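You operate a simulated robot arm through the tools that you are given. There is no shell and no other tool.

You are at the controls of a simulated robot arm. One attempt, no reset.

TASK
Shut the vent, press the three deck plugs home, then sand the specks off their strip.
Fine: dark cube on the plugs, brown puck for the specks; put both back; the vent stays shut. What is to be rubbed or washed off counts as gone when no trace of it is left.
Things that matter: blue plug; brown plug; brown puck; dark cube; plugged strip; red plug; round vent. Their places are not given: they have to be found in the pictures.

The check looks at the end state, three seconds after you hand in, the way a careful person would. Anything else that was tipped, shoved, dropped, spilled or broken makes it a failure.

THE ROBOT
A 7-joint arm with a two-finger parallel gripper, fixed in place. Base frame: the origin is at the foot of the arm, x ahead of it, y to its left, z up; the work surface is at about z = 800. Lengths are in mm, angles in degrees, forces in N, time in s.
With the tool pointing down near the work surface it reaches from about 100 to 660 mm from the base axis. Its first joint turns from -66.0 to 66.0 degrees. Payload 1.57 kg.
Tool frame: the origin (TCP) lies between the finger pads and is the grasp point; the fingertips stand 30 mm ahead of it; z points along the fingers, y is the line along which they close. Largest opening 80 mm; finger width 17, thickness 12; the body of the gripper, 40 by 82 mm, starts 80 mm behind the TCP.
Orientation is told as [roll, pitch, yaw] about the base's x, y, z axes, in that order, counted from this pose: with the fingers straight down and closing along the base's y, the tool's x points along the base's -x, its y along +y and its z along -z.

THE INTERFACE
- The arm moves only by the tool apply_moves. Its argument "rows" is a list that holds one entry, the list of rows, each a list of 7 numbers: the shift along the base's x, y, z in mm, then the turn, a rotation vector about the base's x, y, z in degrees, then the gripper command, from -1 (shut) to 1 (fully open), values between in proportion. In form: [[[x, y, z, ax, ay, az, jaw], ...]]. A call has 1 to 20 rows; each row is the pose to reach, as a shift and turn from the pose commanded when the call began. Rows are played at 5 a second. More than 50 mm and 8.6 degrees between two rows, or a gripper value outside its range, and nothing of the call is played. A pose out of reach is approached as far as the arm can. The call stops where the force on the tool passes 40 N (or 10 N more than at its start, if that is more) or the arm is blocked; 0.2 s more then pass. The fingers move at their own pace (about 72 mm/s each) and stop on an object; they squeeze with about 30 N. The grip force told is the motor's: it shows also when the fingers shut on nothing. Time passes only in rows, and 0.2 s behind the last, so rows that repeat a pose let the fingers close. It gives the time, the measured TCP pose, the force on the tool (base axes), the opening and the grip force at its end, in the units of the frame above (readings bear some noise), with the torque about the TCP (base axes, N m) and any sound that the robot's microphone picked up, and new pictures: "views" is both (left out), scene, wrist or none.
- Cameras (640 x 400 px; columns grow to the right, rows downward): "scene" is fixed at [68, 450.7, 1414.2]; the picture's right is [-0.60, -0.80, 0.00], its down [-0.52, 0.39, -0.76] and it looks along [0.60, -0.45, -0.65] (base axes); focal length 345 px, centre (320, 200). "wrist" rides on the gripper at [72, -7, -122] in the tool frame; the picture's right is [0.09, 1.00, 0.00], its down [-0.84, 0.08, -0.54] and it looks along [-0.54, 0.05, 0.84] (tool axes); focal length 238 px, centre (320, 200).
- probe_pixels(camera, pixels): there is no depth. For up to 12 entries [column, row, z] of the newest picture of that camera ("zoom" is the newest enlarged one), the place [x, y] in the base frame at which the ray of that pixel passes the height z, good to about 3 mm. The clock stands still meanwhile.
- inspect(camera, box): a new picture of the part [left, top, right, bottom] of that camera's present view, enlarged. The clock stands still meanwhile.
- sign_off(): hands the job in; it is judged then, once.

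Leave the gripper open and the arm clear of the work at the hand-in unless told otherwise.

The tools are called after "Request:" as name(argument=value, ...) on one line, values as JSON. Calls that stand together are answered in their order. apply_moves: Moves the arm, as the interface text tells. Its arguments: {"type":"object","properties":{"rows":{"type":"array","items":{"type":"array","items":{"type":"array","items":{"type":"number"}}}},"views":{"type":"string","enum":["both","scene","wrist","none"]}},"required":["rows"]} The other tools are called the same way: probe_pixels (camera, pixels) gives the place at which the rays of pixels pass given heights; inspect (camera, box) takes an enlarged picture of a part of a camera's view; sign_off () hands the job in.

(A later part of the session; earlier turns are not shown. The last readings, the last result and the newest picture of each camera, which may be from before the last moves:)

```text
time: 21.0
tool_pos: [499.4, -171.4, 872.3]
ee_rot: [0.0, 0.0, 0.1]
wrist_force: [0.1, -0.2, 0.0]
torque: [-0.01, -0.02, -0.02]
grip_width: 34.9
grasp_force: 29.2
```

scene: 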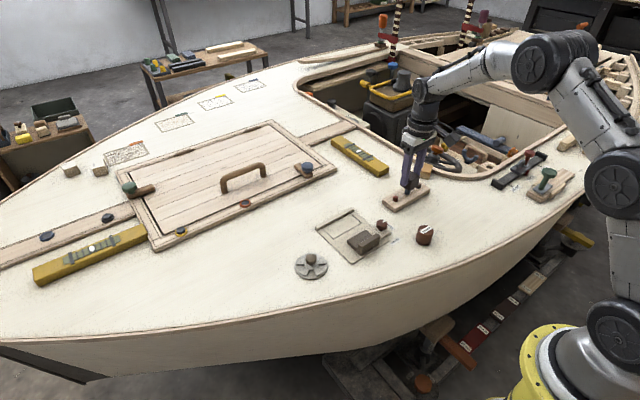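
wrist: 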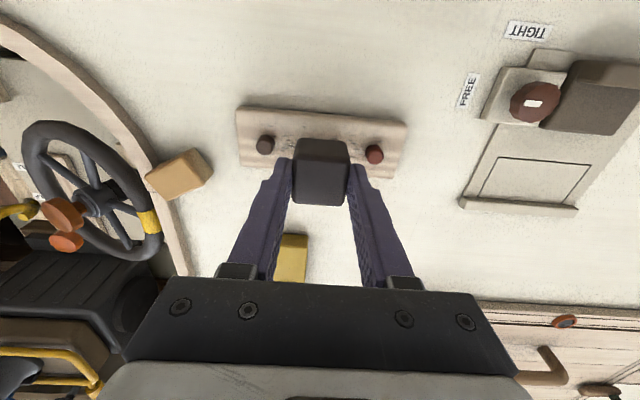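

No contact yet (cube bottom ≈ 827). Continue 6 mm in 1.5 mm steps.

Request:
apply_moves(rows=[[[0, 0, -1.5, 0, 0, 0, -1], [0, 0, -3, 0, 0, 0, -1], [0, 0, -4.5, 0, 0, 0, -1], [0, 0, -6, 0, 0, 0, -1], [0, 0, -6, 0, 0, 0, -1]]])

Request:
inspect(camera="scene", box=[375, 160, 445, 220])

```text
time: 22.2
tool_pos: [500.3, -170.7, 865.9]
ee_rot: [0.0, 0.0, 0.1]
wrist_force: [-1.3, -1.3, 5.0]
torque: [-0.05, 0.07, -0.02]
grip_width: 34.8
grasp_force: 30.4
```

scene: 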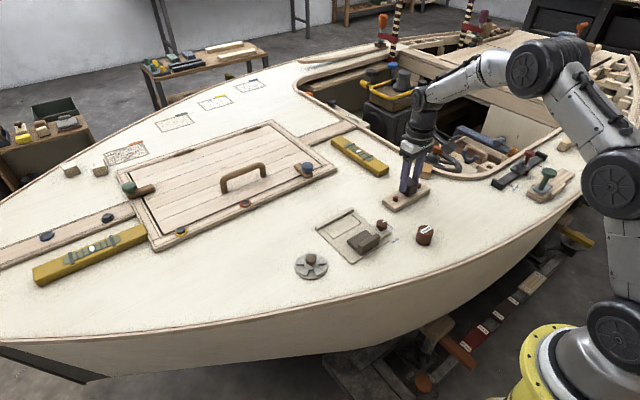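
wrist: 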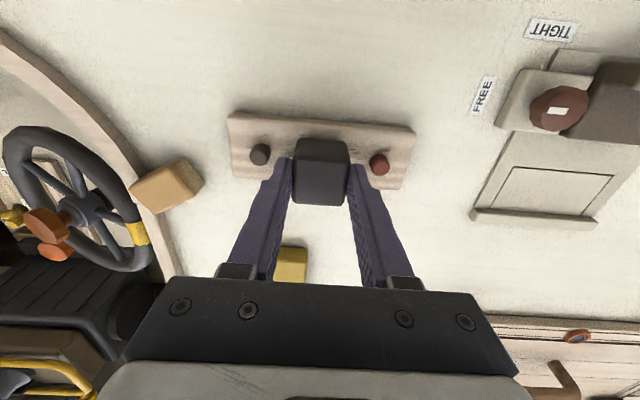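

```text
6.67 times, centred on (410, 190) of scene
```

zoom: 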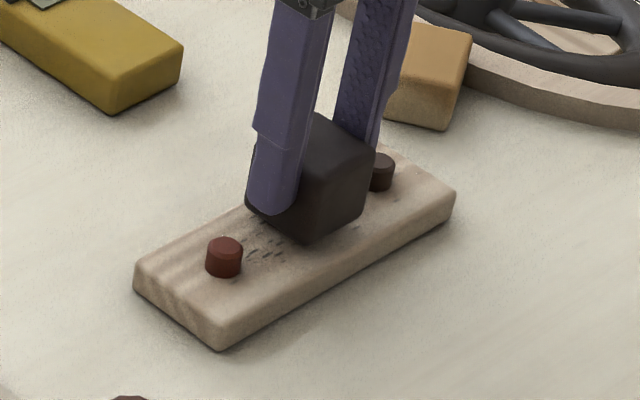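

Contact: +5 N with the cube bottom near z 821. I press on in 1 mm steps.

Request:
apply_moves(rows=[[[0, 0, -1, 0, 0, 0, -1], [0, 0, -2, 0, 0, 0, -1], [0, 0, -3, 0, 0, 0, -1], [0, 0, -4, 0, 0, 0, -1]]], views="wrist")

Request:
inspect(camera="scene", box=[375, 160, 445, 220])

```text
time: 23.2
tool_pos: [499.3, -171.4, 862.8]
ee_rot: [0.0, 0.0, 0.0]
wrist_force: [2.0, -0.3, 5.3]
torque: [-0.06, -0.06, -0.03]
grip_width: 34.9
grasp_force: 30.4
```

wrist: 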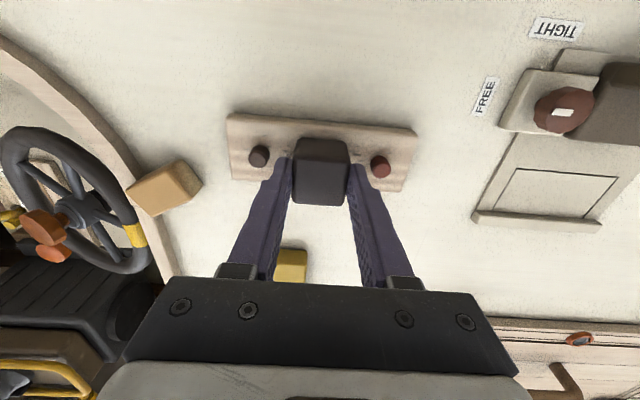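

```text
6.67 times, centred on (410, 190) of scene
```

zoom: 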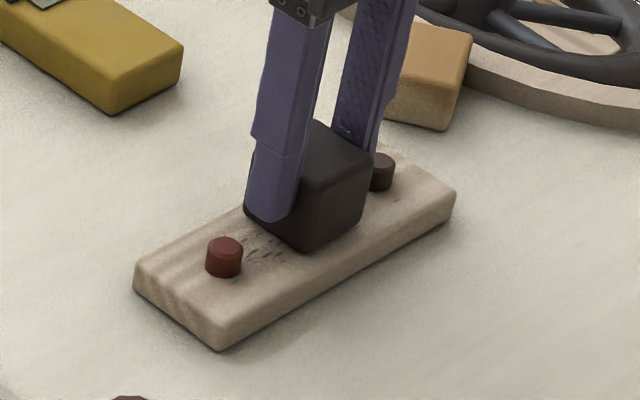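

The plug is sinking at about 5 N. Continue pressing 1 mm at a time.

Request:
apply_moves(rows=[[[0, 0, -1, 0, 0, 0, -1], [0, 0, -2, 0, 0, 0, -1], [0, 0, -3, 0, 0, 0, -1], [0, 0, -3, 0, 0, 0, -1]]], views="none")

Request:
inspect(camera="scene", box=[375, 160, 445, 220])

```text
time: 24.2
tool_pos: [500.2, -170.6, 860.3]
ee_rot: [0.0, -0.1, -0.1]
wrist_force: [-7.3, 0.8, 18.7]
torque: [0.07, 0.33, 0.02]
grip_width: 34.8
grasp_force: 30.0
```

```text
6.67 times, centred on (410, 190) of scene
```

zoom: 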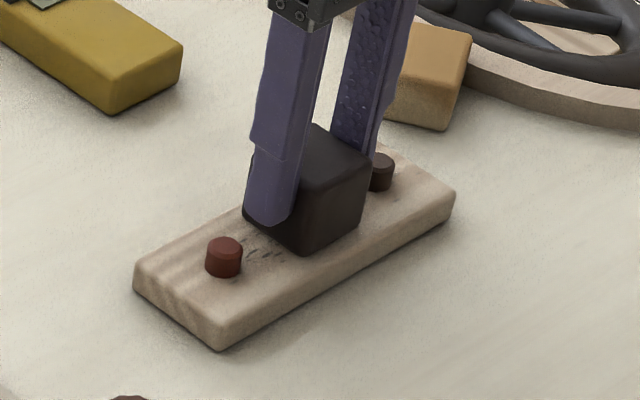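

Force rose to 19 N at TCP z 860 — likely the cube meets the strip surface. One more small push to be sure.

Request:
apply_moves(rows=[[[0, 0, -0.7, 0, 0, 0, -1], [0, 0, -1.4, 0, 0, 0, -1], [0, 0, -1.4, 0, 0, 0, -1]]], views="none")

Request:
inspect(camera="scene", box=[375, 160, 445, 220])

```text
time: 25.0
tool_pos: [501.1, -169.4, 858.5]
ee_rot: [-0.1, -0.3, -0.1]
wrist_force: [-1.9, -0.5, 22.3]
torque: [0.03, 0.03, 0.0]
grip_width: 34.9
grasp_force: 30.1
```

```text
6.67 times, centred on (410, 190) of scene
```

zoom: 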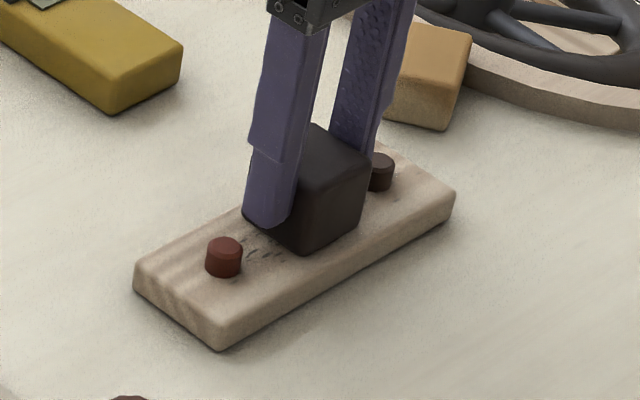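

The cube seems to sit flat on the strip at 22 N. I lift up 50 mm and back toward the arm a bit to see whether the blue plug is flush.

Request:
apply_moves(rows=[[[0, 0, 4, 0, 0, 0, -1], [0, 0, 14, 0, 0, 0, -1], [0, 0, 27, 0, 0, 0, -1], [-30, 0, 40, 0, 0, 0, -1], [-60, 0, 50, 0, 0, 0, -1], [-60, 0, 50, 0, 0, 0, -1]]])

Request:
inspect(camera="scene", box=[375, 160, 445, 220])

Request:
inspect(camera="wrist", box=[220, 100, 420, 270])

```text
time: 26.4
tool_pos: [438.3, -169.1, 909.0]
ee_rot: [0.1, 0.1, 0.0]
wrist_force: [-0.4, -1.1, -0.5]
torque: [0.0, 0.0, -0.03]
grip_width: 34.9
grasp_force: 30.2
```

scene: 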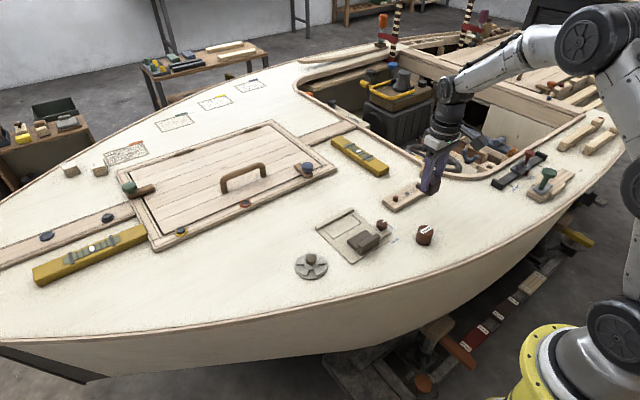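
wrist: 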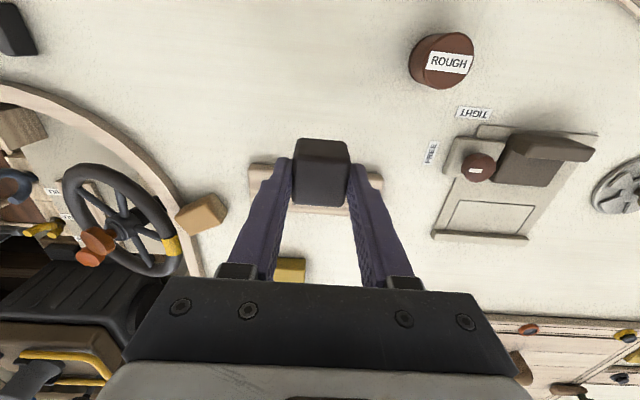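

```text
6.67 times, centred on (410, 190) of scene
```

zoom: 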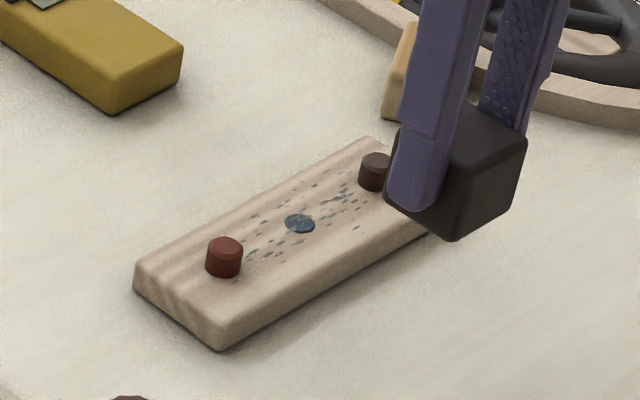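

```text
2.35 times, centred on (320, 185) of wrist
```

zoom: 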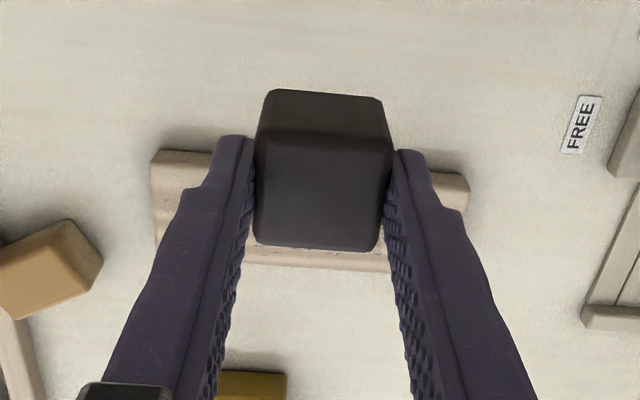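

The blue plug is flush with the strip (scene zoom (299,223)). Now the red plug: move over (498.5, −127.5), descend and press the same way.

Request:
apply_moves(rows=[[[30, 22, 0, 0, 0, 0, -1], [60, 44, 0, 0, 0, 0, -1], [60, 44, -15, 0, 0, 0, -1], [60, 44, -27, 0, 0, 0, -1], [60, 44, -36, 0, 0, 0, -1], [60, 44, -39, 0, 0, 0, -1], [60, 44, -41, 0, 0, 0, -1], [60, 44, -42, 0, 0, 0, -1], [60, 44, -43, 0, 0, 0, -1], [60, 44, -44, 0, 0, 0, -1], [60, 44, -45, 0, 0, 0, -1], [60, 44, -46, 0, 0, 0, -1], [60, 44, -46, 0, 0, 0, -1]]], views="wrist")

Request:
inspect(camera="scene", box=[375, 160, 445, 220])

```text
time: 29.2
tool_pos: [498.0, -125.6, 862.0]
ee_rot: [-0.1, 0.0, 0.0]
wrist_force: [1.0, 0.5, 3.8]
torque: [0.02, -0.07, -0.02]
grip_width: 34.9
grasp_force: 29.9
```

wrist: 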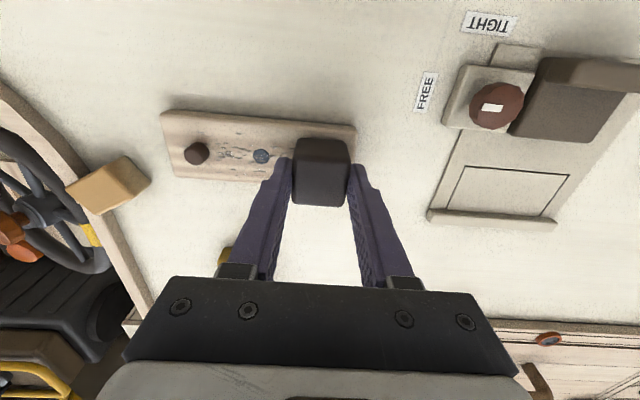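

```text
6.67 times, centred on (410, 190) of scene
```

zoom: 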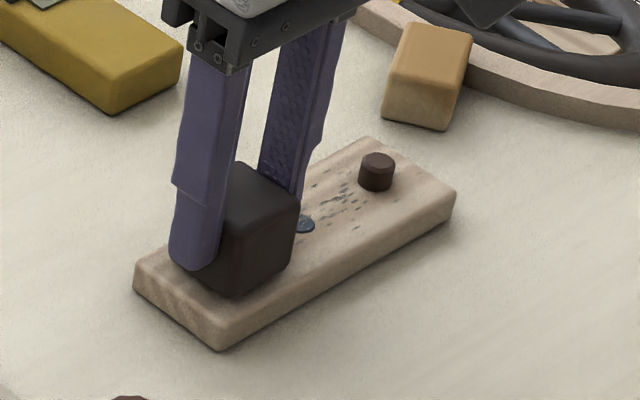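

The red plug is going down (4 N at TCP 862). I press the remaining 3–4 mm until the force rises.

Request:
apply_moves(rows=[[[0, 0, -1, 0, 0, 0, -1], [0, 0, -2, 0, 0, 0, -1], [0, 0, -3, 0, 0, 0, -1], [0, 0, -3.7, 0, 0, 0, -1], [0, 0, -4.4, 0, 0, 0, -1], [0, 0, -4.4, 0, 0, 0, -1]]], views="none")

Request:
inspect(camera="scene", box=[375, 160, 445, 220])

```text
time: 30.6
tool_pos: [501.1, -126.6, 858.1]
ee_rot: [0.0, -0.2, 0.0]
wrist_force: [-6.3, 2.0, 22.0]
torque: [0.13, 0.1, 0.02]
grip_width: 35.2
grasp_force: 30.0
```

```text
6.67 times, centred on (410, 190) of scene
```

zoom: 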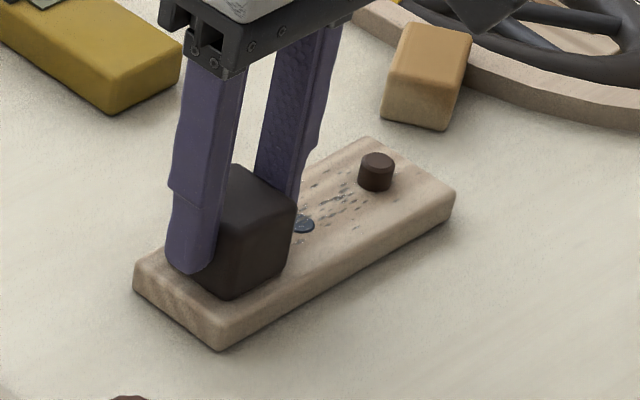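

Red is pressed (22 N). Before moving to brown I check where the tan wood block and the coaming stand, relative to the fingers.

Request:
probe_pixels(camera="scene", pixels=[[420, 176.5, 800], [428.5, 179, 800], [432, 168, 820], [422, 164, 825], [436, 175.5, 800]])

Request:
apply_moves(rows=[[[0, 0, 4, 0, 0, 0, -1], [0, 0, 14, 0, 0, 0, -1], [0, 0, 27, 0, 0, 0, -1], [0, 0, 40, 0, 0, 0, -1], [0, -29, 40, 0, 0, 0, -1], [0, -58, 40, 0, 0, 0, -1], [0, -86.5, 40, 0, 0, 0, -1], [0, -86.5, 27, 0, 0, 0, -1], [0, -86.5, 27, 0, 0, 0, -1]]])

Request:
inspect(camera="scene", box=[375, 160, 445, 220])

Request:
inspect(camera="wrist", box=[220, 80, 460, 250])

```text
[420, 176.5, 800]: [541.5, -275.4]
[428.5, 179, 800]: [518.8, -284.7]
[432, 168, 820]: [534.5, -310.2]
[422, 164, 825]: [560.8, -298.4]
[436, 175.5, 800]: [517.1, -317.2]
```

```text
time: 32.6
tool_pos: [499.4, -211.9, 885.2]
ee_rot: [0.1, 0.0, -0.1]
wrist_force: [-0.2, 0.2, -0.9]
torque: [-0.03, 0.01, -0.01]
grip_width: 34.8
grasp_force: 29.8
```

scene: 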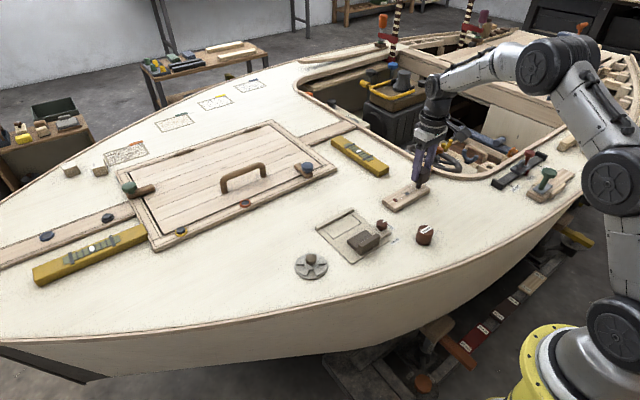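
wrist: 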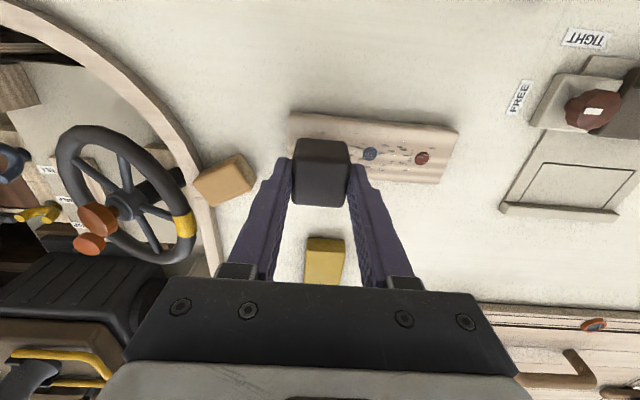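

```text
6.67 times, centred on (410, 190) of scene
```

zoom: 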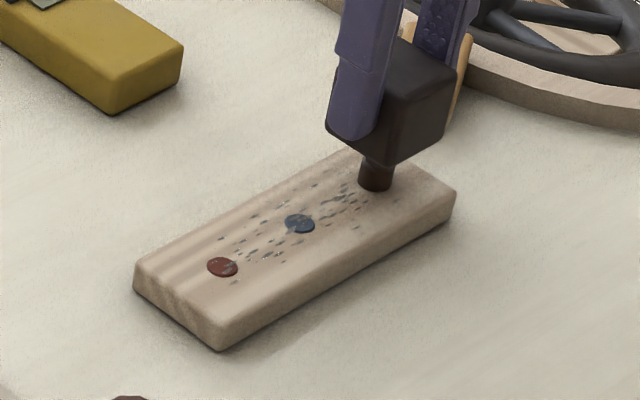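

```text
2.35 times, centred on (340, 165) of wrist
```

zoom: 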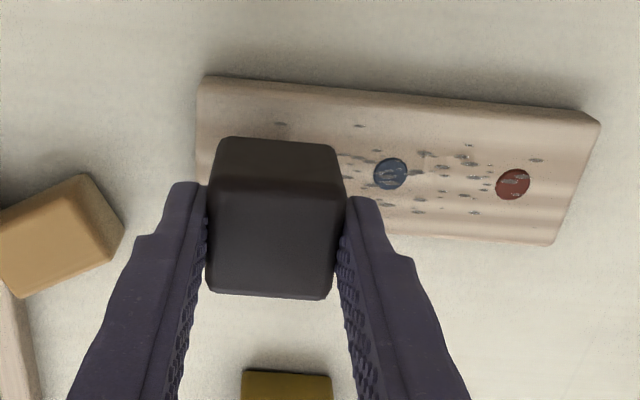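

Red and blue are both flush. The cube hangs over the brown plug; the tan block (y ≈ −280) is clear. I press brown now.

Request:
apply_moves(rows=[[[0, 0, -8, 0, 0, 0, -1], [0, 0, -13, 0, 0, 0, -1], [0, 0, -16, 0, 0, 0, -1], [0, 0, -18, 0, 0, 0, -1], [0, 0, -19, 0, 0, 0, -1], [0, 0, -20, 0, 0, 0, -1], [0, 0, -21, 0, 0, 0, -1], [0, 0, -22, 0, 0, 0, -1], [0, 0, -23, 0, 0, 0, -1], [0, 0, -24, 0, 0, 0, -1], [0, 0, -25, 0, 0, 0, -1], [0, 0, -26, 0, 0, 0, -1], [0, 0, -27, 0, 0, 0, -1], [0, 0, -27, 0, 0, 0, -1]]], views="none")

Request:
inspect(camera="scene", box=[375, 160, 445, 220])

```text
time: 35.6
tool_pos: [499.9, -212.5, 858.5]
ee_rot: [-0.1, 0.1, 0.0]
wrist_force: [-5.2, 1.9, 14.0]
torque: [0.06, 0.03, 0.02]
grip_width: 35.0
grasp_force: 29.7
```

```text
6.67 times, centred on (410, 190) of scene
```

zoom: 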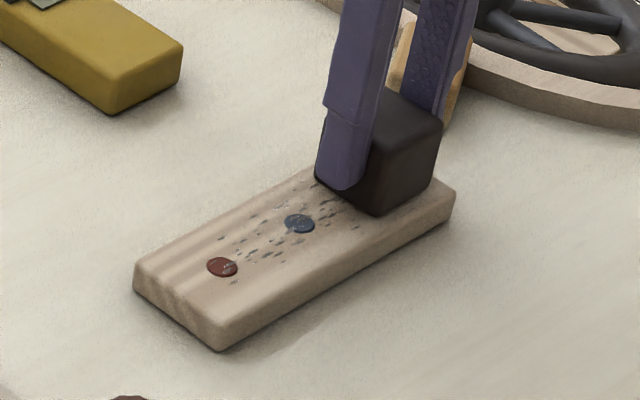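

14 N here; one more 1.2 mm push to match the others.

Request:
apply_moves(rows=[[[0, 0, -0.6, 0, 0, 0, -1], [0, 0, -1.4, 0, 0, 0, -1], [0, 0, -1.4, 0, 0, 0, -1]]], views="none")

Request:
apply_moves(rows=[[[0, 0, 4, 0, 0, 0, -1], [0, 0, 14, 0, 0, 0, -1], [0, 0, 27, 0, 0, 0, -1], [0, 0, 52, 0, 0, 0, -1], [-33, 12, 52, 0, 0, 0, -1], [-66, 28, 52, 0, 0, 0, -1], [-99.9, 44.5, 52, 0, 0, 0, -1], [-99.9, 44.5, 52, 0, 0, 0, -1]]])

Request:
inspect(camera="scene", box=[375, 160, 445, 220])

Request:
inspect(camera="wrist", box=[220, 100, 420, 270])

```text
time: 36.4
tool_pos: [500.8, -212.9, 858.5]
ee_rot: [0.0, -0.2, -0.1]
wrist_force: [-4.4, 6.5, 22.0]
torque: [0.21, 0.07, 0.03]
grip_width: 35.3
grasp_force: 30.7
```

```text
time: 38.2
tool_pos: [400.4, -167.7, 906.8]
ee_rot: [0.0, 0.1, 0.0]
wrist_force: [0.3, 0.2, -1.1]
torque: [0.0, -0.02, -0.03]
grip_width: 34.8
grasp_force: 30.0
```

scene: 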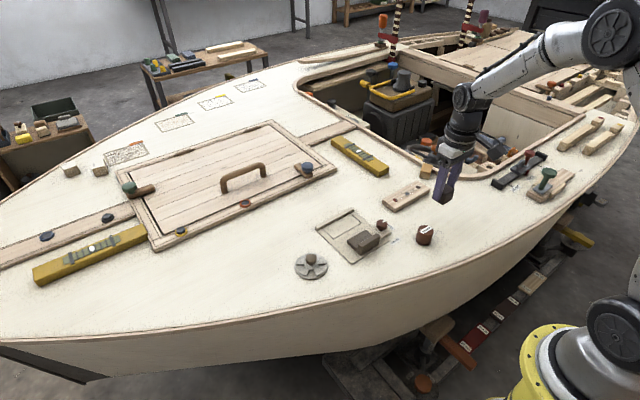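
wrist: 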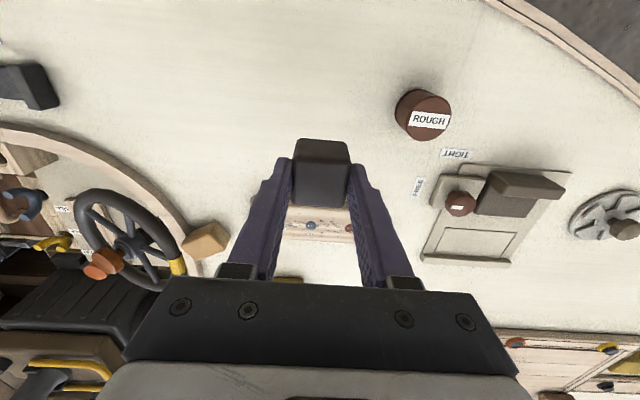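

```text
6.67 times, centred on (410, 190) of scene
```

zoom: 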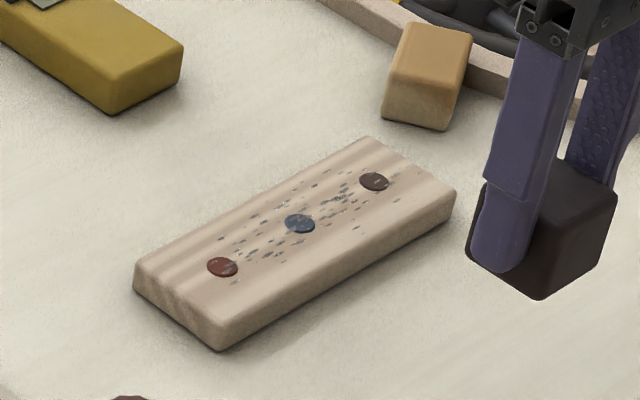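

```text
2.35 times, centred on (320, 185) of wrist
```

zoom: 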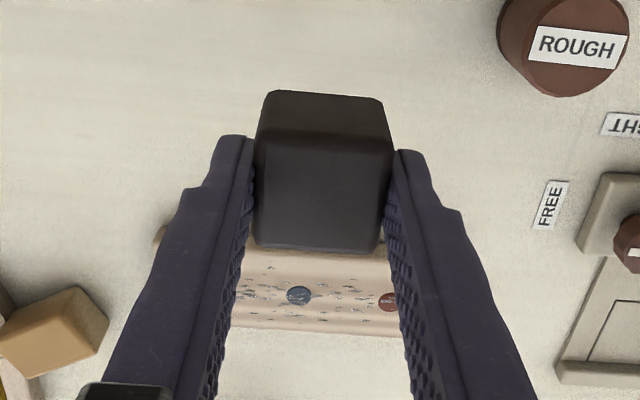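

All three plugs sit flush. The arm is above the cube's home again; I lower it slowly to its original height.

Request:
apply_moves(rows=[[[0, 0, -20, 0, 0, 0, -1], [0, 0, -40, 0, 0, 0, -1], [0, 0, -54, 0, 0, 0, -1], [0, 0, -59, 0, 0, 0, -1], [0, 0, -61, 0, 0, 0, -1], [0, 0, -62.5, 0, 0, 0, -1], [0, 0, -62.5, 0, 0, 0, -1]]])

Request:
inspect(camera="scene", box=[395, 160, 475, 240])

```text
time: 39.8
tool_pos: [399.4, -168.0, 843.9]
ee_rot: [0.0, 0.1, 0.0]
wrist_force: [-0.5, -0.2, -0.6]
torque: [-0.02, -0.02, -0.02]
grip_width: 35.2
grasp_force: 29.9
```

scene: 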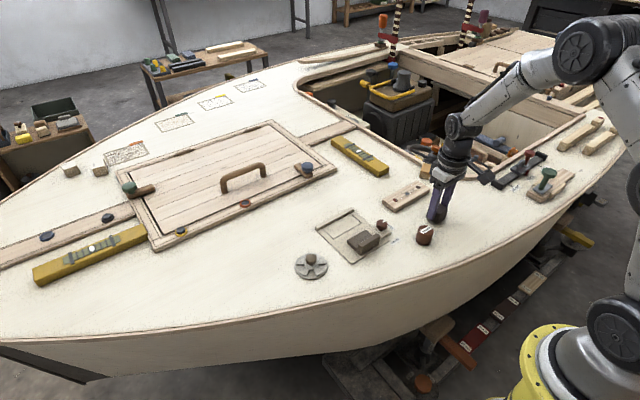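
wrist: 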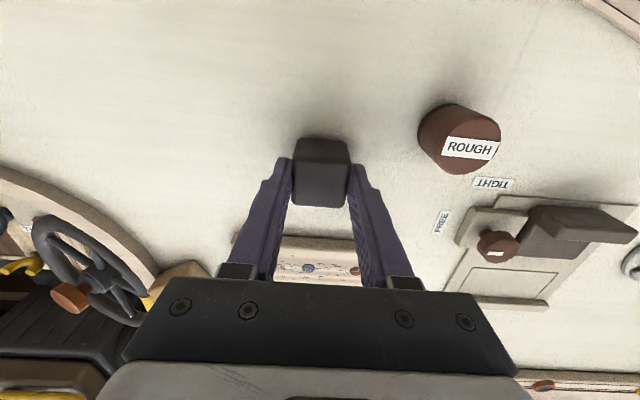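

```text
5.00 times, centred on (435, 200) of scene
```

zoom: 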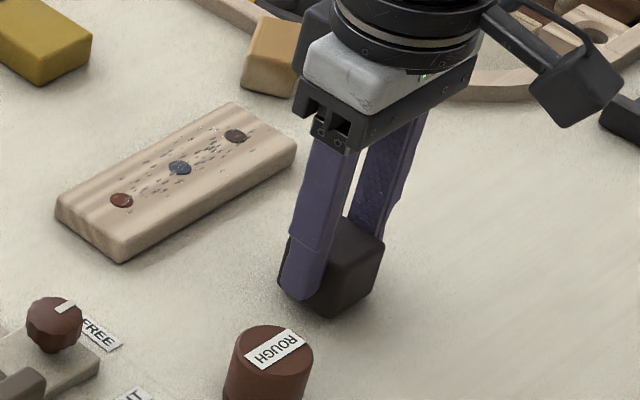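

No contact force yet; the cube slid up slightly in the grip. I lower in 0.5 mm steps until it touches.

Request:
apply_moves(rows=[[[0, 0, -0.5, 0, 0, 0, -1], [0, 0, -1, 0, 0, 0, -1], [0, 0, -1, 0, 0, 0, -1]]], views="none")

Request:
apply_moves(rows=[[[0, 0, -0.5, 0, 0, 0, -1], [0, 0, -1, 0, 0, 0, -1], [0, 0, -1, 0, 0, 0, -1]]], views="none")

```text
time: 40.6
tool_pos: [398.8, -169.2, 844.0]
ee_rot: [0.1, 0.0, 0.0]
wrist_force: [0.5, 0.0, -0.6]
torque: [-0.01, 0.01, -0.02]
grip_width: 35.1
grasp_force: 29.8
```

```text
time: 41.4
tool_pos: [398.4, -168.6, 843.0]
ee_rot: [0.0, 0.0, 0.0]
wrist_force: [0.0, -0.5, -0.9]
torque: [0.02, 0.01, -0.01]
grip_width: 34.8
grasp_force: 29.8
```

Still free. Another 2 mm in small steps.

Request:
apply_moves(rows=[[[0, 0, -0.5, 0, 0, 0, -1], [0, 0, -1, 0, 0, 0, -1], [0, 0, -1, 0, 0, 0, -1]]], views="none")

Request:
apply_moves(rows=[[[0, 0, -0.5, 0, 0, 0, -1], [0, 0, -1, 0, 0, 0, -1], [0, 0, -1, 0, 0, 0, -1]]], views="none")

Request:
inspect(camera="scene", box=[415, 195, 455, 230])

```text
time: 42.2
tool_pos: [399.4, -169.0, 842.1]
ee_rot: [-0.1, 0.0, 0.0]
wrist_force: [0.1, 0.6, 1.2]
torque: [0.03, -0.06, 0.04]
grip_width: 35.0
grasp_force: 30.0
```

```text
time: 43.0
tool_pos: [399.1, -168.1, 841.6]
ee_rot: [0.0, -0.2, 0.1]
wrist_force: [-2.1, -0.5, 6.1]
torque: [-0.03, -0.08, 0.0]
grip_width: 34.8
grasp_force: 30.0
```

```text
11.43 times, centred on (435, 212) of scene
```

zoom: 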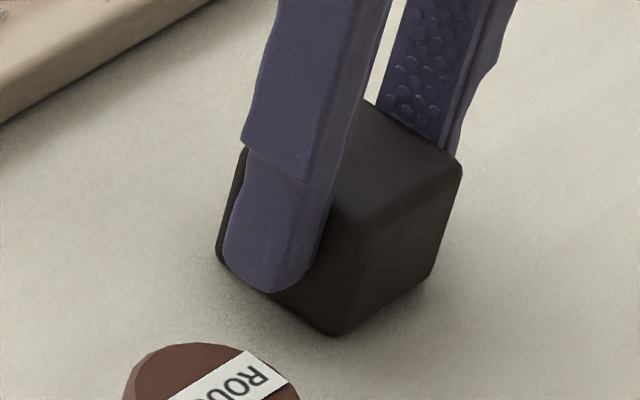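

Contact (6 N): the cube stands on the deck. I open the jaws and rise straight up.

Request:
apply_moves(rows=[[[0, 0, 0.6, 0, 0, 0, -1], [0, 0, 0.6, 0, 0, 0, -0.1], [0, 0, 0.6, 0, 0, 0, 0.2], [0, 0, 0.6, 0, 0, 0, 0.5], [0, 0, 10, 0, 0, 0, 0.5], [0, 0, 30, 0, 0, 0, 0.5], [0, 0, 60, 0, 0, 0, 1], [0, 0, 90, 0, 0, 0, 1], [0, 0, 118.7, 0, 0, 0, 1], [0, 0, 118.7, 0, 0, 0, 1]]])

Request:
inspect(camera="wrist", box=[260, 60, 420, 180])

```text
time: 45.2
tool_pos: [397.9, -169.1, 960.6]
ee_rot: [0.0, 0.0, 0.0]
wrist_force: [-0.6, -0.1, 0.5]
torque: [-0.03, 0.01, 0.01]
grip_width: 79.9
grasp_force: 0.1
```

scene: 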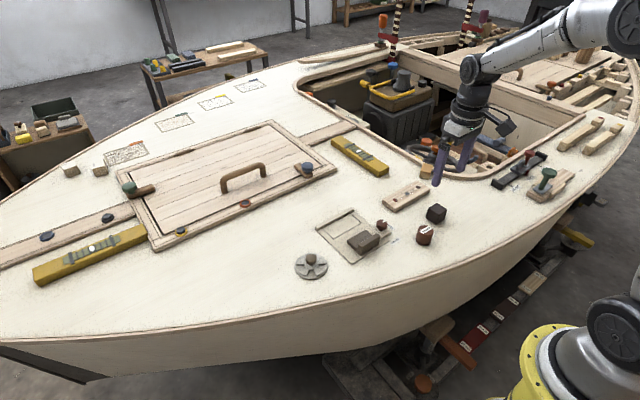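
wrist: 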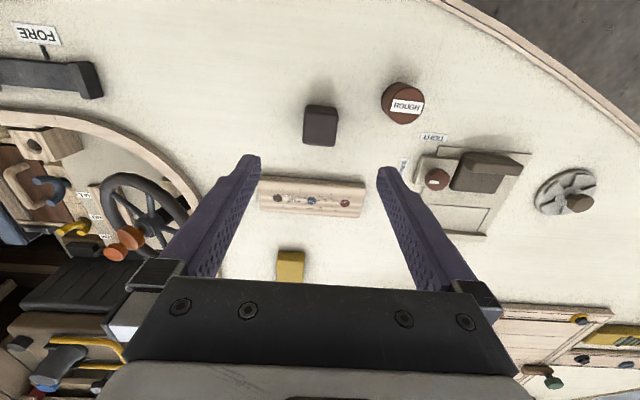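

```text
3.33 times, centred on (340, 120) of wrist
```

zoom: 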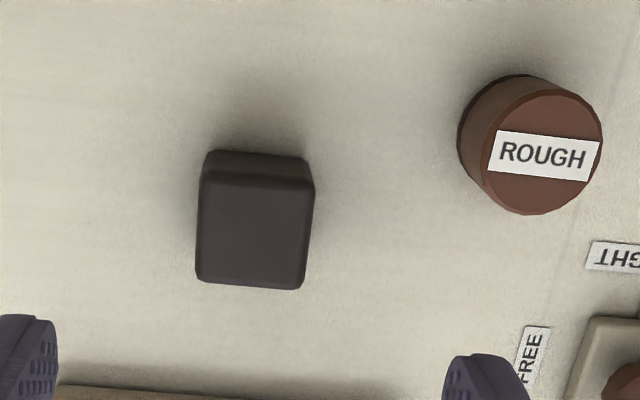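

The cube is back where it was relative to the puck (offset unchanged within a mm). Now to the brown puck: move above (368.5, −87), descend to TCP z ≈ 872 to check centring.

Request:
apply_moves(rows=[[[-15, 41, 0, 0, 0, 0, 1], [-30, 82.5, 0, 0, 0, 0, 1], [-30, 82.5, -25, 0, 0, 0, 1], [-30, 82.5, -50, 0, 0, 0, 1], [-30, 82.5, -75, 0, 0, 0, 0.7], [-30, 82.5, -85, 0, 0, 0, 0.55], [-30, 82.5, -85, 0, 0, 0, 0.55]]])

Request:
inspect(camera="wrist", box=[240, 60, 400, 220])

Request:
inspect(camera="scene", box=[385, 180, 465, 260])

```text
time: 46.8
tool_pos: [370.0, -84.1, 875.7]
ee_rot: [0.0, 0.0, 0.0]
wrist_force: [-0.6, 0.1, 0.4]
torque: [0.03, 0.03, -0.03]
grip_width: 61.8
grasp_force: 0.0
```

scene: 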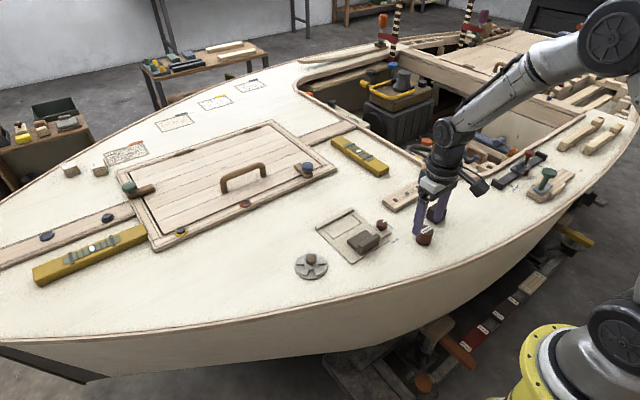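
wrist: 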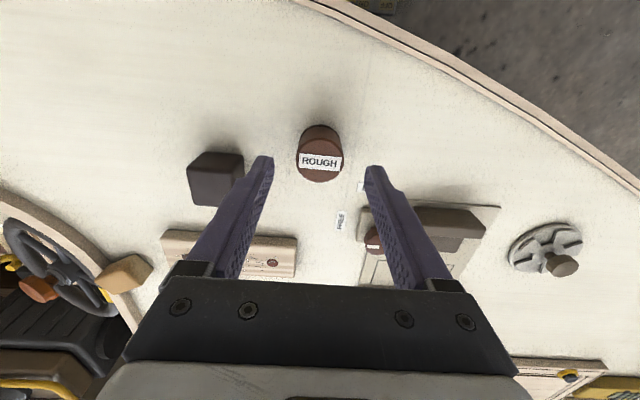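

```text
2.50 times, centred on (320, 140) of wrist
```

zoom: 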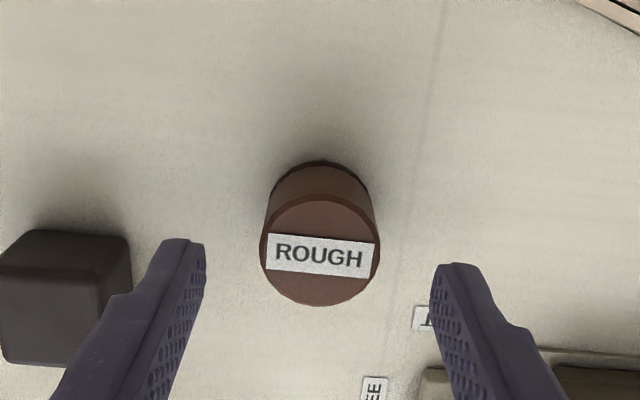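

```text
5.00 times, centred on (425, 220) of scene
```

zoom: 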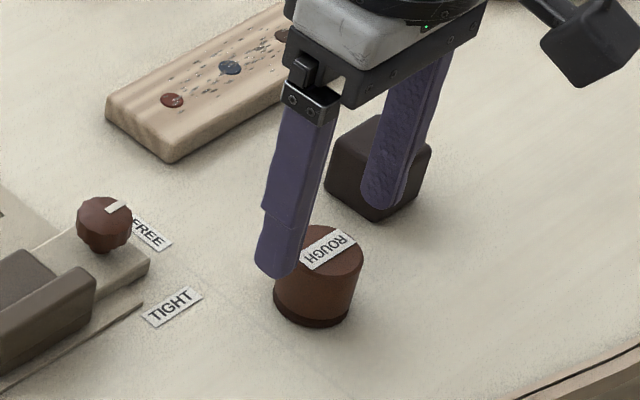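

Request:
probe_pixels(camera="wrist", pixels=[[320, 160, 835], [320, 160, 830], [296.4, 158, 835], [344, 161, 835], [320, 182, 835], [320.5, 138, 835], [320, 124, 800]])

```text
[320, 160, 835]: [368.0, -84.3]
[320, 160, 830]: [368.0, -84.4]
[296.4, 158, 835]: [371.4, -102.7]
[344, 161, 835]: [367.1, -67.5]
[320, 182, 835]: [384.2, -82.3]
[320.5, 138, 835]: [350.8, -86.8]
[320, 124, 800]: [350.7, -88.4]
```

The puck is centred within a mm. I descend to TCP z ≈ 841 and bring the jaws just shy of it.

Request:
apply_moves(rows=[[[-0.8, 0.7, -10, 0, 0, 0, 0.55], [-0.8, 0.7, -20, 0, 0, 0, 0.55], [-0.8, 0.7, -29, 0, 0, 0, 0.55], [-0.8, 0.7, -34, 0, 0, 0, 0.55], [-0.8, 0.7, -34, 0, 0, 0, 0.2], [-0.8, 0.7, -34, 0, 0, 0, -0.02], [-0.8, 0.7, -34, 0, 0, 0, -0.05]]])

Request:
inspect(camera="wrist", box=[240, 60, 400, 220])

Request:
inspect(camera="scene", box=[385, 180, 465, 260])

```text
time: 48.4
tool_pos: [368.2, -85.7, 840.4]
ee_rot: [0.0, 0.0, 0.1]
wrist_force: [0.2, -0.6, 0.2]
torque: [-0.04, 0.0, -0.03]
grip_width: 37.8
grasp_force: 0.0
```

scene: 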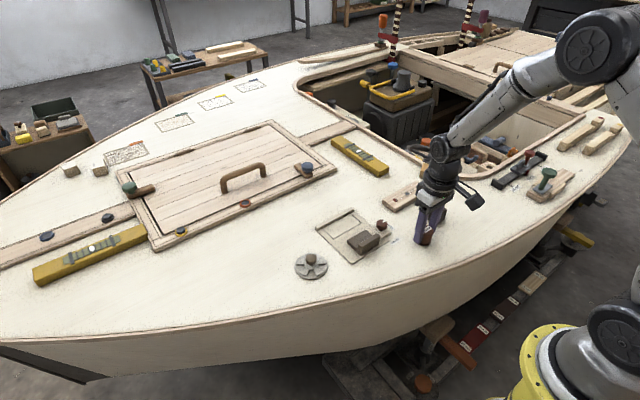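
wrist: 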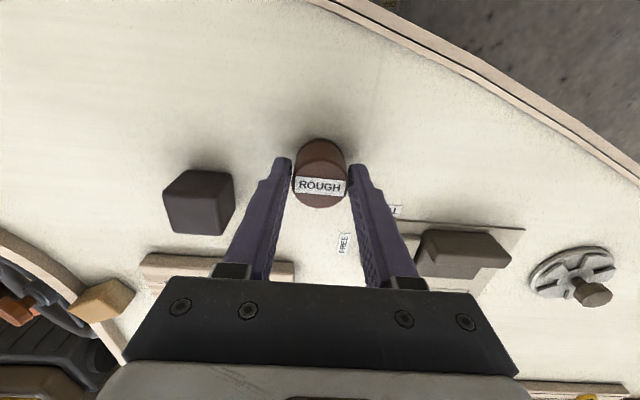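

```text
2.50 times, centred on (320, 140) of wrist
```

zoom: 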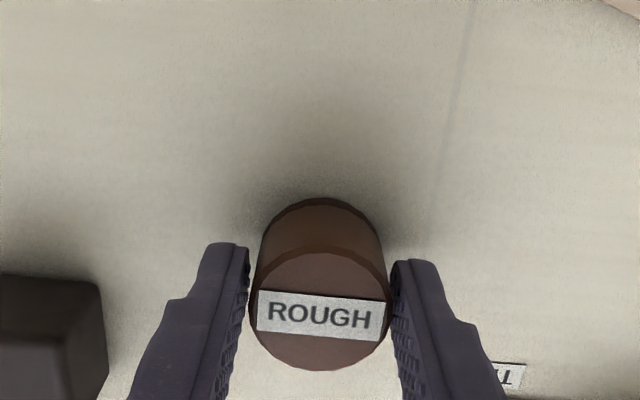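

```text
5.00 times, centred on (425, 220) of scene
```

zoom: 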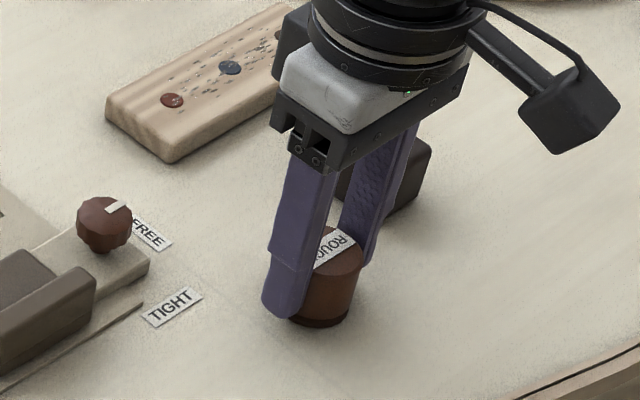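

The jaws straddle the puck evenly. Home of the puck: commanded (367.8, −86.3, 841.2). I close and lift.

Request:
apply_moves(rows=[[[0, 0, 0, 0, 0, 0, -1], [0, 0, 0, 0, 0, 0, -1], [0, 0, 0, 0, 0, 0, -1], [0, 0, 8, 0, 0, 0, -1], [0, 0, 25, 0, 0, 0, -1], [0, 0, 45, 0, 0, 0, -1], [0, 0, 65, 0, 0, 0, -1], [0, 0, 65, 0, 0, 0, -1]]])

Request:
inspect(camera="scene", box=[375, 150, 475, 250])

Request:
inspect(camera="wrist", box=[160, 100, 400, 290])

```text
time: 50.2
tool_pos: [368.1, -84.0, 906.7]
ee_rot: [0.1, -0.1, 0.0]
wrist_force: [0.9, 0.0, -0.2]
torque: [-0.01, 0.0, 0.02]
grip_width: 34.2
grasp_force: 30.1
```

scene: 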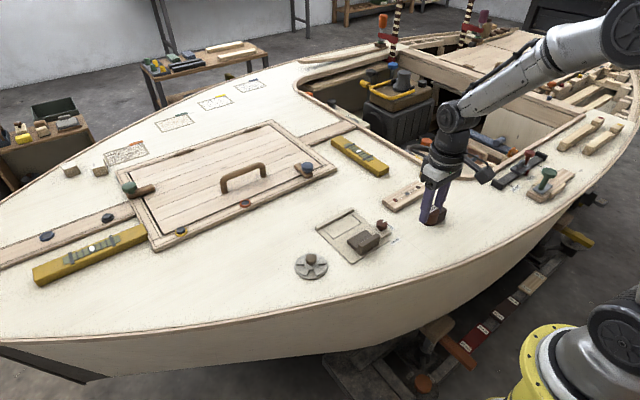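
wrist: 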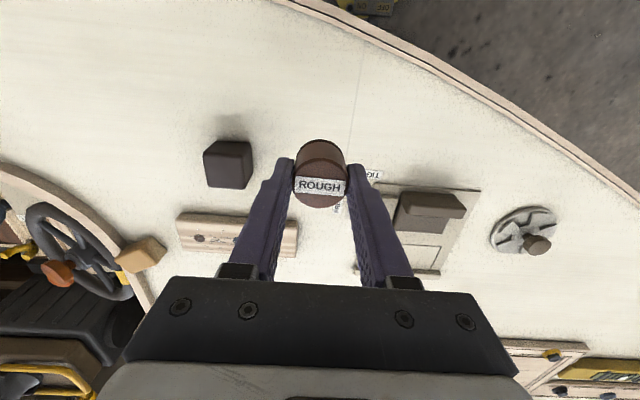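

```text
4.00 times, centred on (425, 200) of scene
```

zoom: 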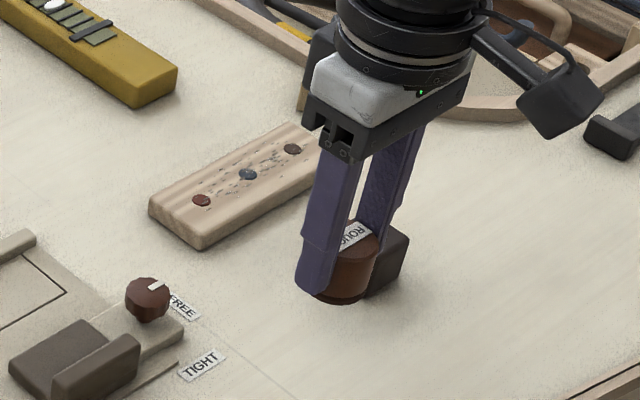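

```text
2.11 times, centred on (280, 195) of wrist
```

zoom: 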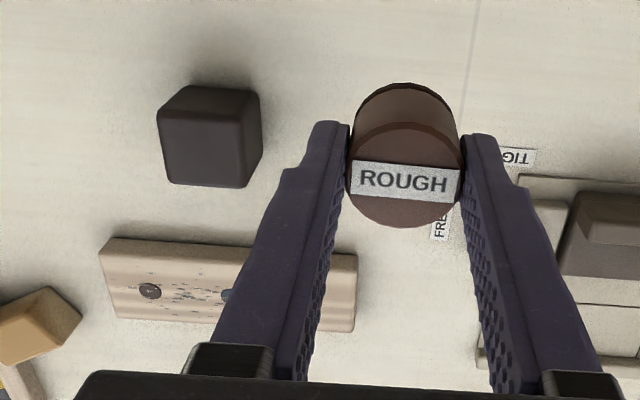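

Puck held (34 mm). I look at the strip in the scene view to map the specks' extent (plugs at red (395,200), blue (407,194), brown (418,187)).

Request:
inspect(camera="scene", box=[378, 172, 434, 217])

```text
8.89 times, centred on (406, 194) of scene
```

zoom: 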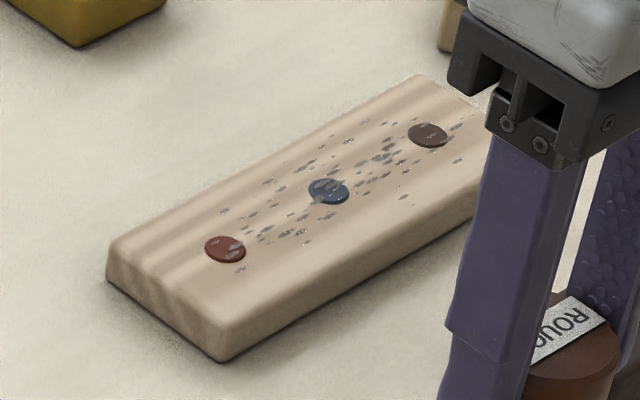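

Request:
probe_pixels(camera="zoom", pixels=[[225, 249, 814], [328, 191, 814], [428, 135, 814], [223, 211, 814], [242, 270, 814], [358, 124, 814], [460, 125, 814], [458, 161, 814], [362, 222, 814], [306, 242, 814], [313, 160, 814], [212, 242, 814]])

Request:
probe_pixels(camera="zoom", pixels=[[120, 242, 814], [222, 335, 814], [415, 78, 814], [405, 198, 814], [268, 182, 814], [397, 124, 814], [107, 282, 800], [222, 362, 800]])

```text
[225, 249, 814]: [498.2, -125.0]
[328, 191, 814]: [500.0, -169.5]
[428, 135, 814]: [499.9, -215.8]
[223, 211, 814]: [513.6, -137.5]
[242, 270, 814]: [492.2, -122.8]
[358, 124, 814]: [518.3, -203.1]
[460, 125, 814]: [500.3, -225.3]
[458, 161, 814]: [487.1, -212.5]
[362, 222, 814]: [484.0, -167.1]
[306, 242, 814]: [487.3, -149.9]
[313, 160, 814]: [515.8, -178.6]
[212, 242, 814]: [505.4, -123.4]
```

```text
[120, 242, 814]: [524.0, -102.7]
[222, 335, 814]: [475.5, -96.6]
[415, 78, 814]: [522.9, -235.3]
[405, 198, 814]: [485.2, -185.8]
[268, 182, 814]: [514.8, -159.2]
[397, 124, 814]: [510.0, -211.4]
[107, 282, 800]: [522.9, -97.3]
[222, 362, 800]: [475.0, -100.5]
```

In the measured frame: red (498,−125), blue (500,−169.5), brown (500,−216); specks span x 484–518, y −123…−225; the strip spans x 475–524, y −99…−237. I carry the puck over the strip centre and lower it to a few mm above.

Request:
apply_moves(rows=[[[33, -21, 0, 0, 0, 0, -1], [66, -42, 0, 0, 0, 0, -1], [99, -63, 0, 0, 0, 0, -1], [131.7, -84.7, 0, 0, 0, 0, -1], [131.7, -84.7, -18, 0, 0, 0, -1], [131.7, -84.7, -34, 0, 0, 0, -1], [131.7, -84.7, -44, 0, 0, 0, -1], [131.7, -84.7, -44, 0, 0, 0, -1]]])

Request:
inspect(camera="scene", box=[378, 160, 434, 217])

```text
time: 52.0
tool_pos: [500.3, -171.2, 861.1]
ee_rot: [0.0, -0.1, 0.0]
wrist_force: [0.3, 1.0, 0.0]
torque: [0.01, 0.03, 0.01]
grip_width: 34.3
grasp_force: 29.9
```

scene: 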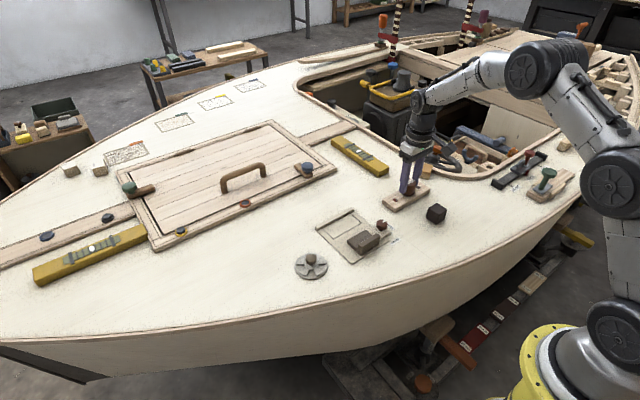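
wrist: 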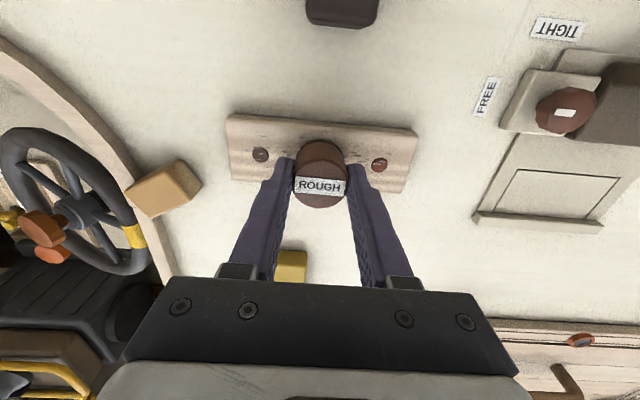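

```text
7.02 times, centred on (406, 188) of scene
```

zoom: 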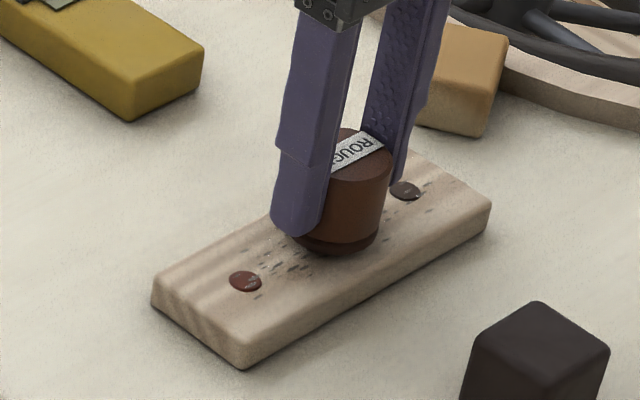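

The puck is above the blue plug. I lower 1 mm at a time until I feel about 6–8 N.

Request:
apply_moves(rows=[[[0, 0, -1, 0, 0, 0, -1], [0, 0, -2, 0, 0, 0, -1], [0, 0, -3, 0, 0, 0, -1], [0, 0, -4, 0, 0, 0, -1], [0, 0, -4, 0, 0, 0, -1]]], views="none")

```text
time: 53.2
tool_pos: [500.2, -171.1, 857.6]
ee_rot: [0.0, -0.1, 0.0]
wrist_force: [0.7, 0.3, -0.9]
torque: [-0.02, -0.01, -0.02]
grip_width: 34.4
grasp_force: 30.3
```

Request:
apply_moves(rows=[[[0, 0, -1, 0, 0, 0, -1], [0, 0, -2, 0, 0, 0, -1], [0, 0, -2, 0, 0, 0, -1]]], views="none")

```text
time: 54.0
tool_pos: [502.4, -170.2, 857.6]
ee_rot: [0.0, -0.2, 0.0]
wrist_force: [-3.3, 1.7, 10.2]
torque: [0.13, 0.13, -0.05]
grip_width: 34.8
grasp_force: 29.8
```

Contact with 10 N at commanded z 856.2. I begin rubbing: a stroke along the strip toward red and back, keeping about 8–10 N.

Request:
apply_moves(rows=[[[0, 8, 0, 0, 0, 0, -1], [0, 18, 0, 0, 0, 0, -1], [0, 28, 0, 0, 0, 0, -1], [0, 38, 0, 0, 0, 0, -1], [0, 48, 0, 0, 0, 0, -1], [0, 53, 0, 0, 0, 0, -1], [0, 43, 0, 0, 0, 0, -1], [0, 33, 0, 0, 0, 0, -1], [0, 23, 0, 0, 0, 0, -1], [0, 13, 0, 0, 0, 0, -1], [0, 3, 0, 0, 0, 0, -1], [0, -7, 0, 0, 0, 0, -1], [0, -17, 0, 0, 0, 0, -1], [0, -17, 0, 0, 0, 0, -1]]])

Request:
inspect(camera="scene", box=[378, 172, 434, 217])

```text
time: 57.0
tool_pos: [502.0, -188.3, 856.4]
ee_rot: [0.0, 0.1, 0.0]
wrist_force: [0.5, -0.4, 0.0]
torque: [0.02, 0.01, 0.02]
grip_width: 34.5
grasp_force: 29.5
```

scene: 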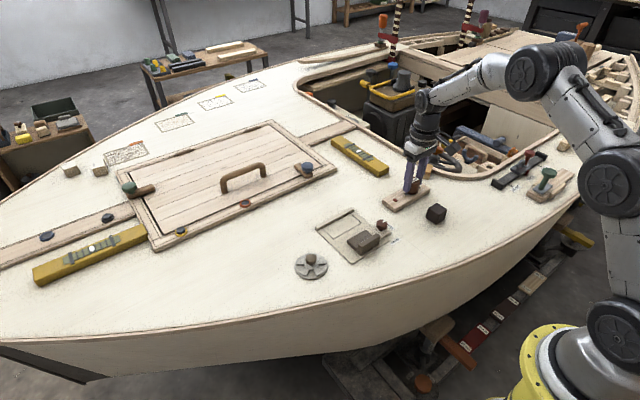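
wrist: 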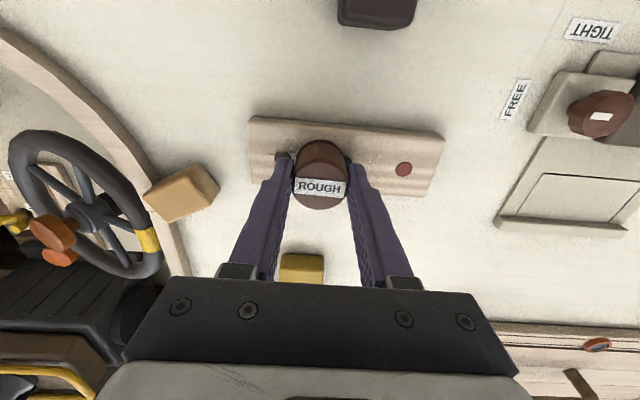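

```text
8.89 times, centred on (406, 194) of scene
```

zoom: 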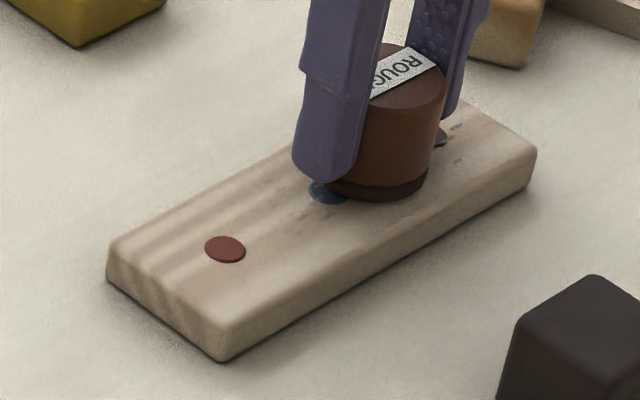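

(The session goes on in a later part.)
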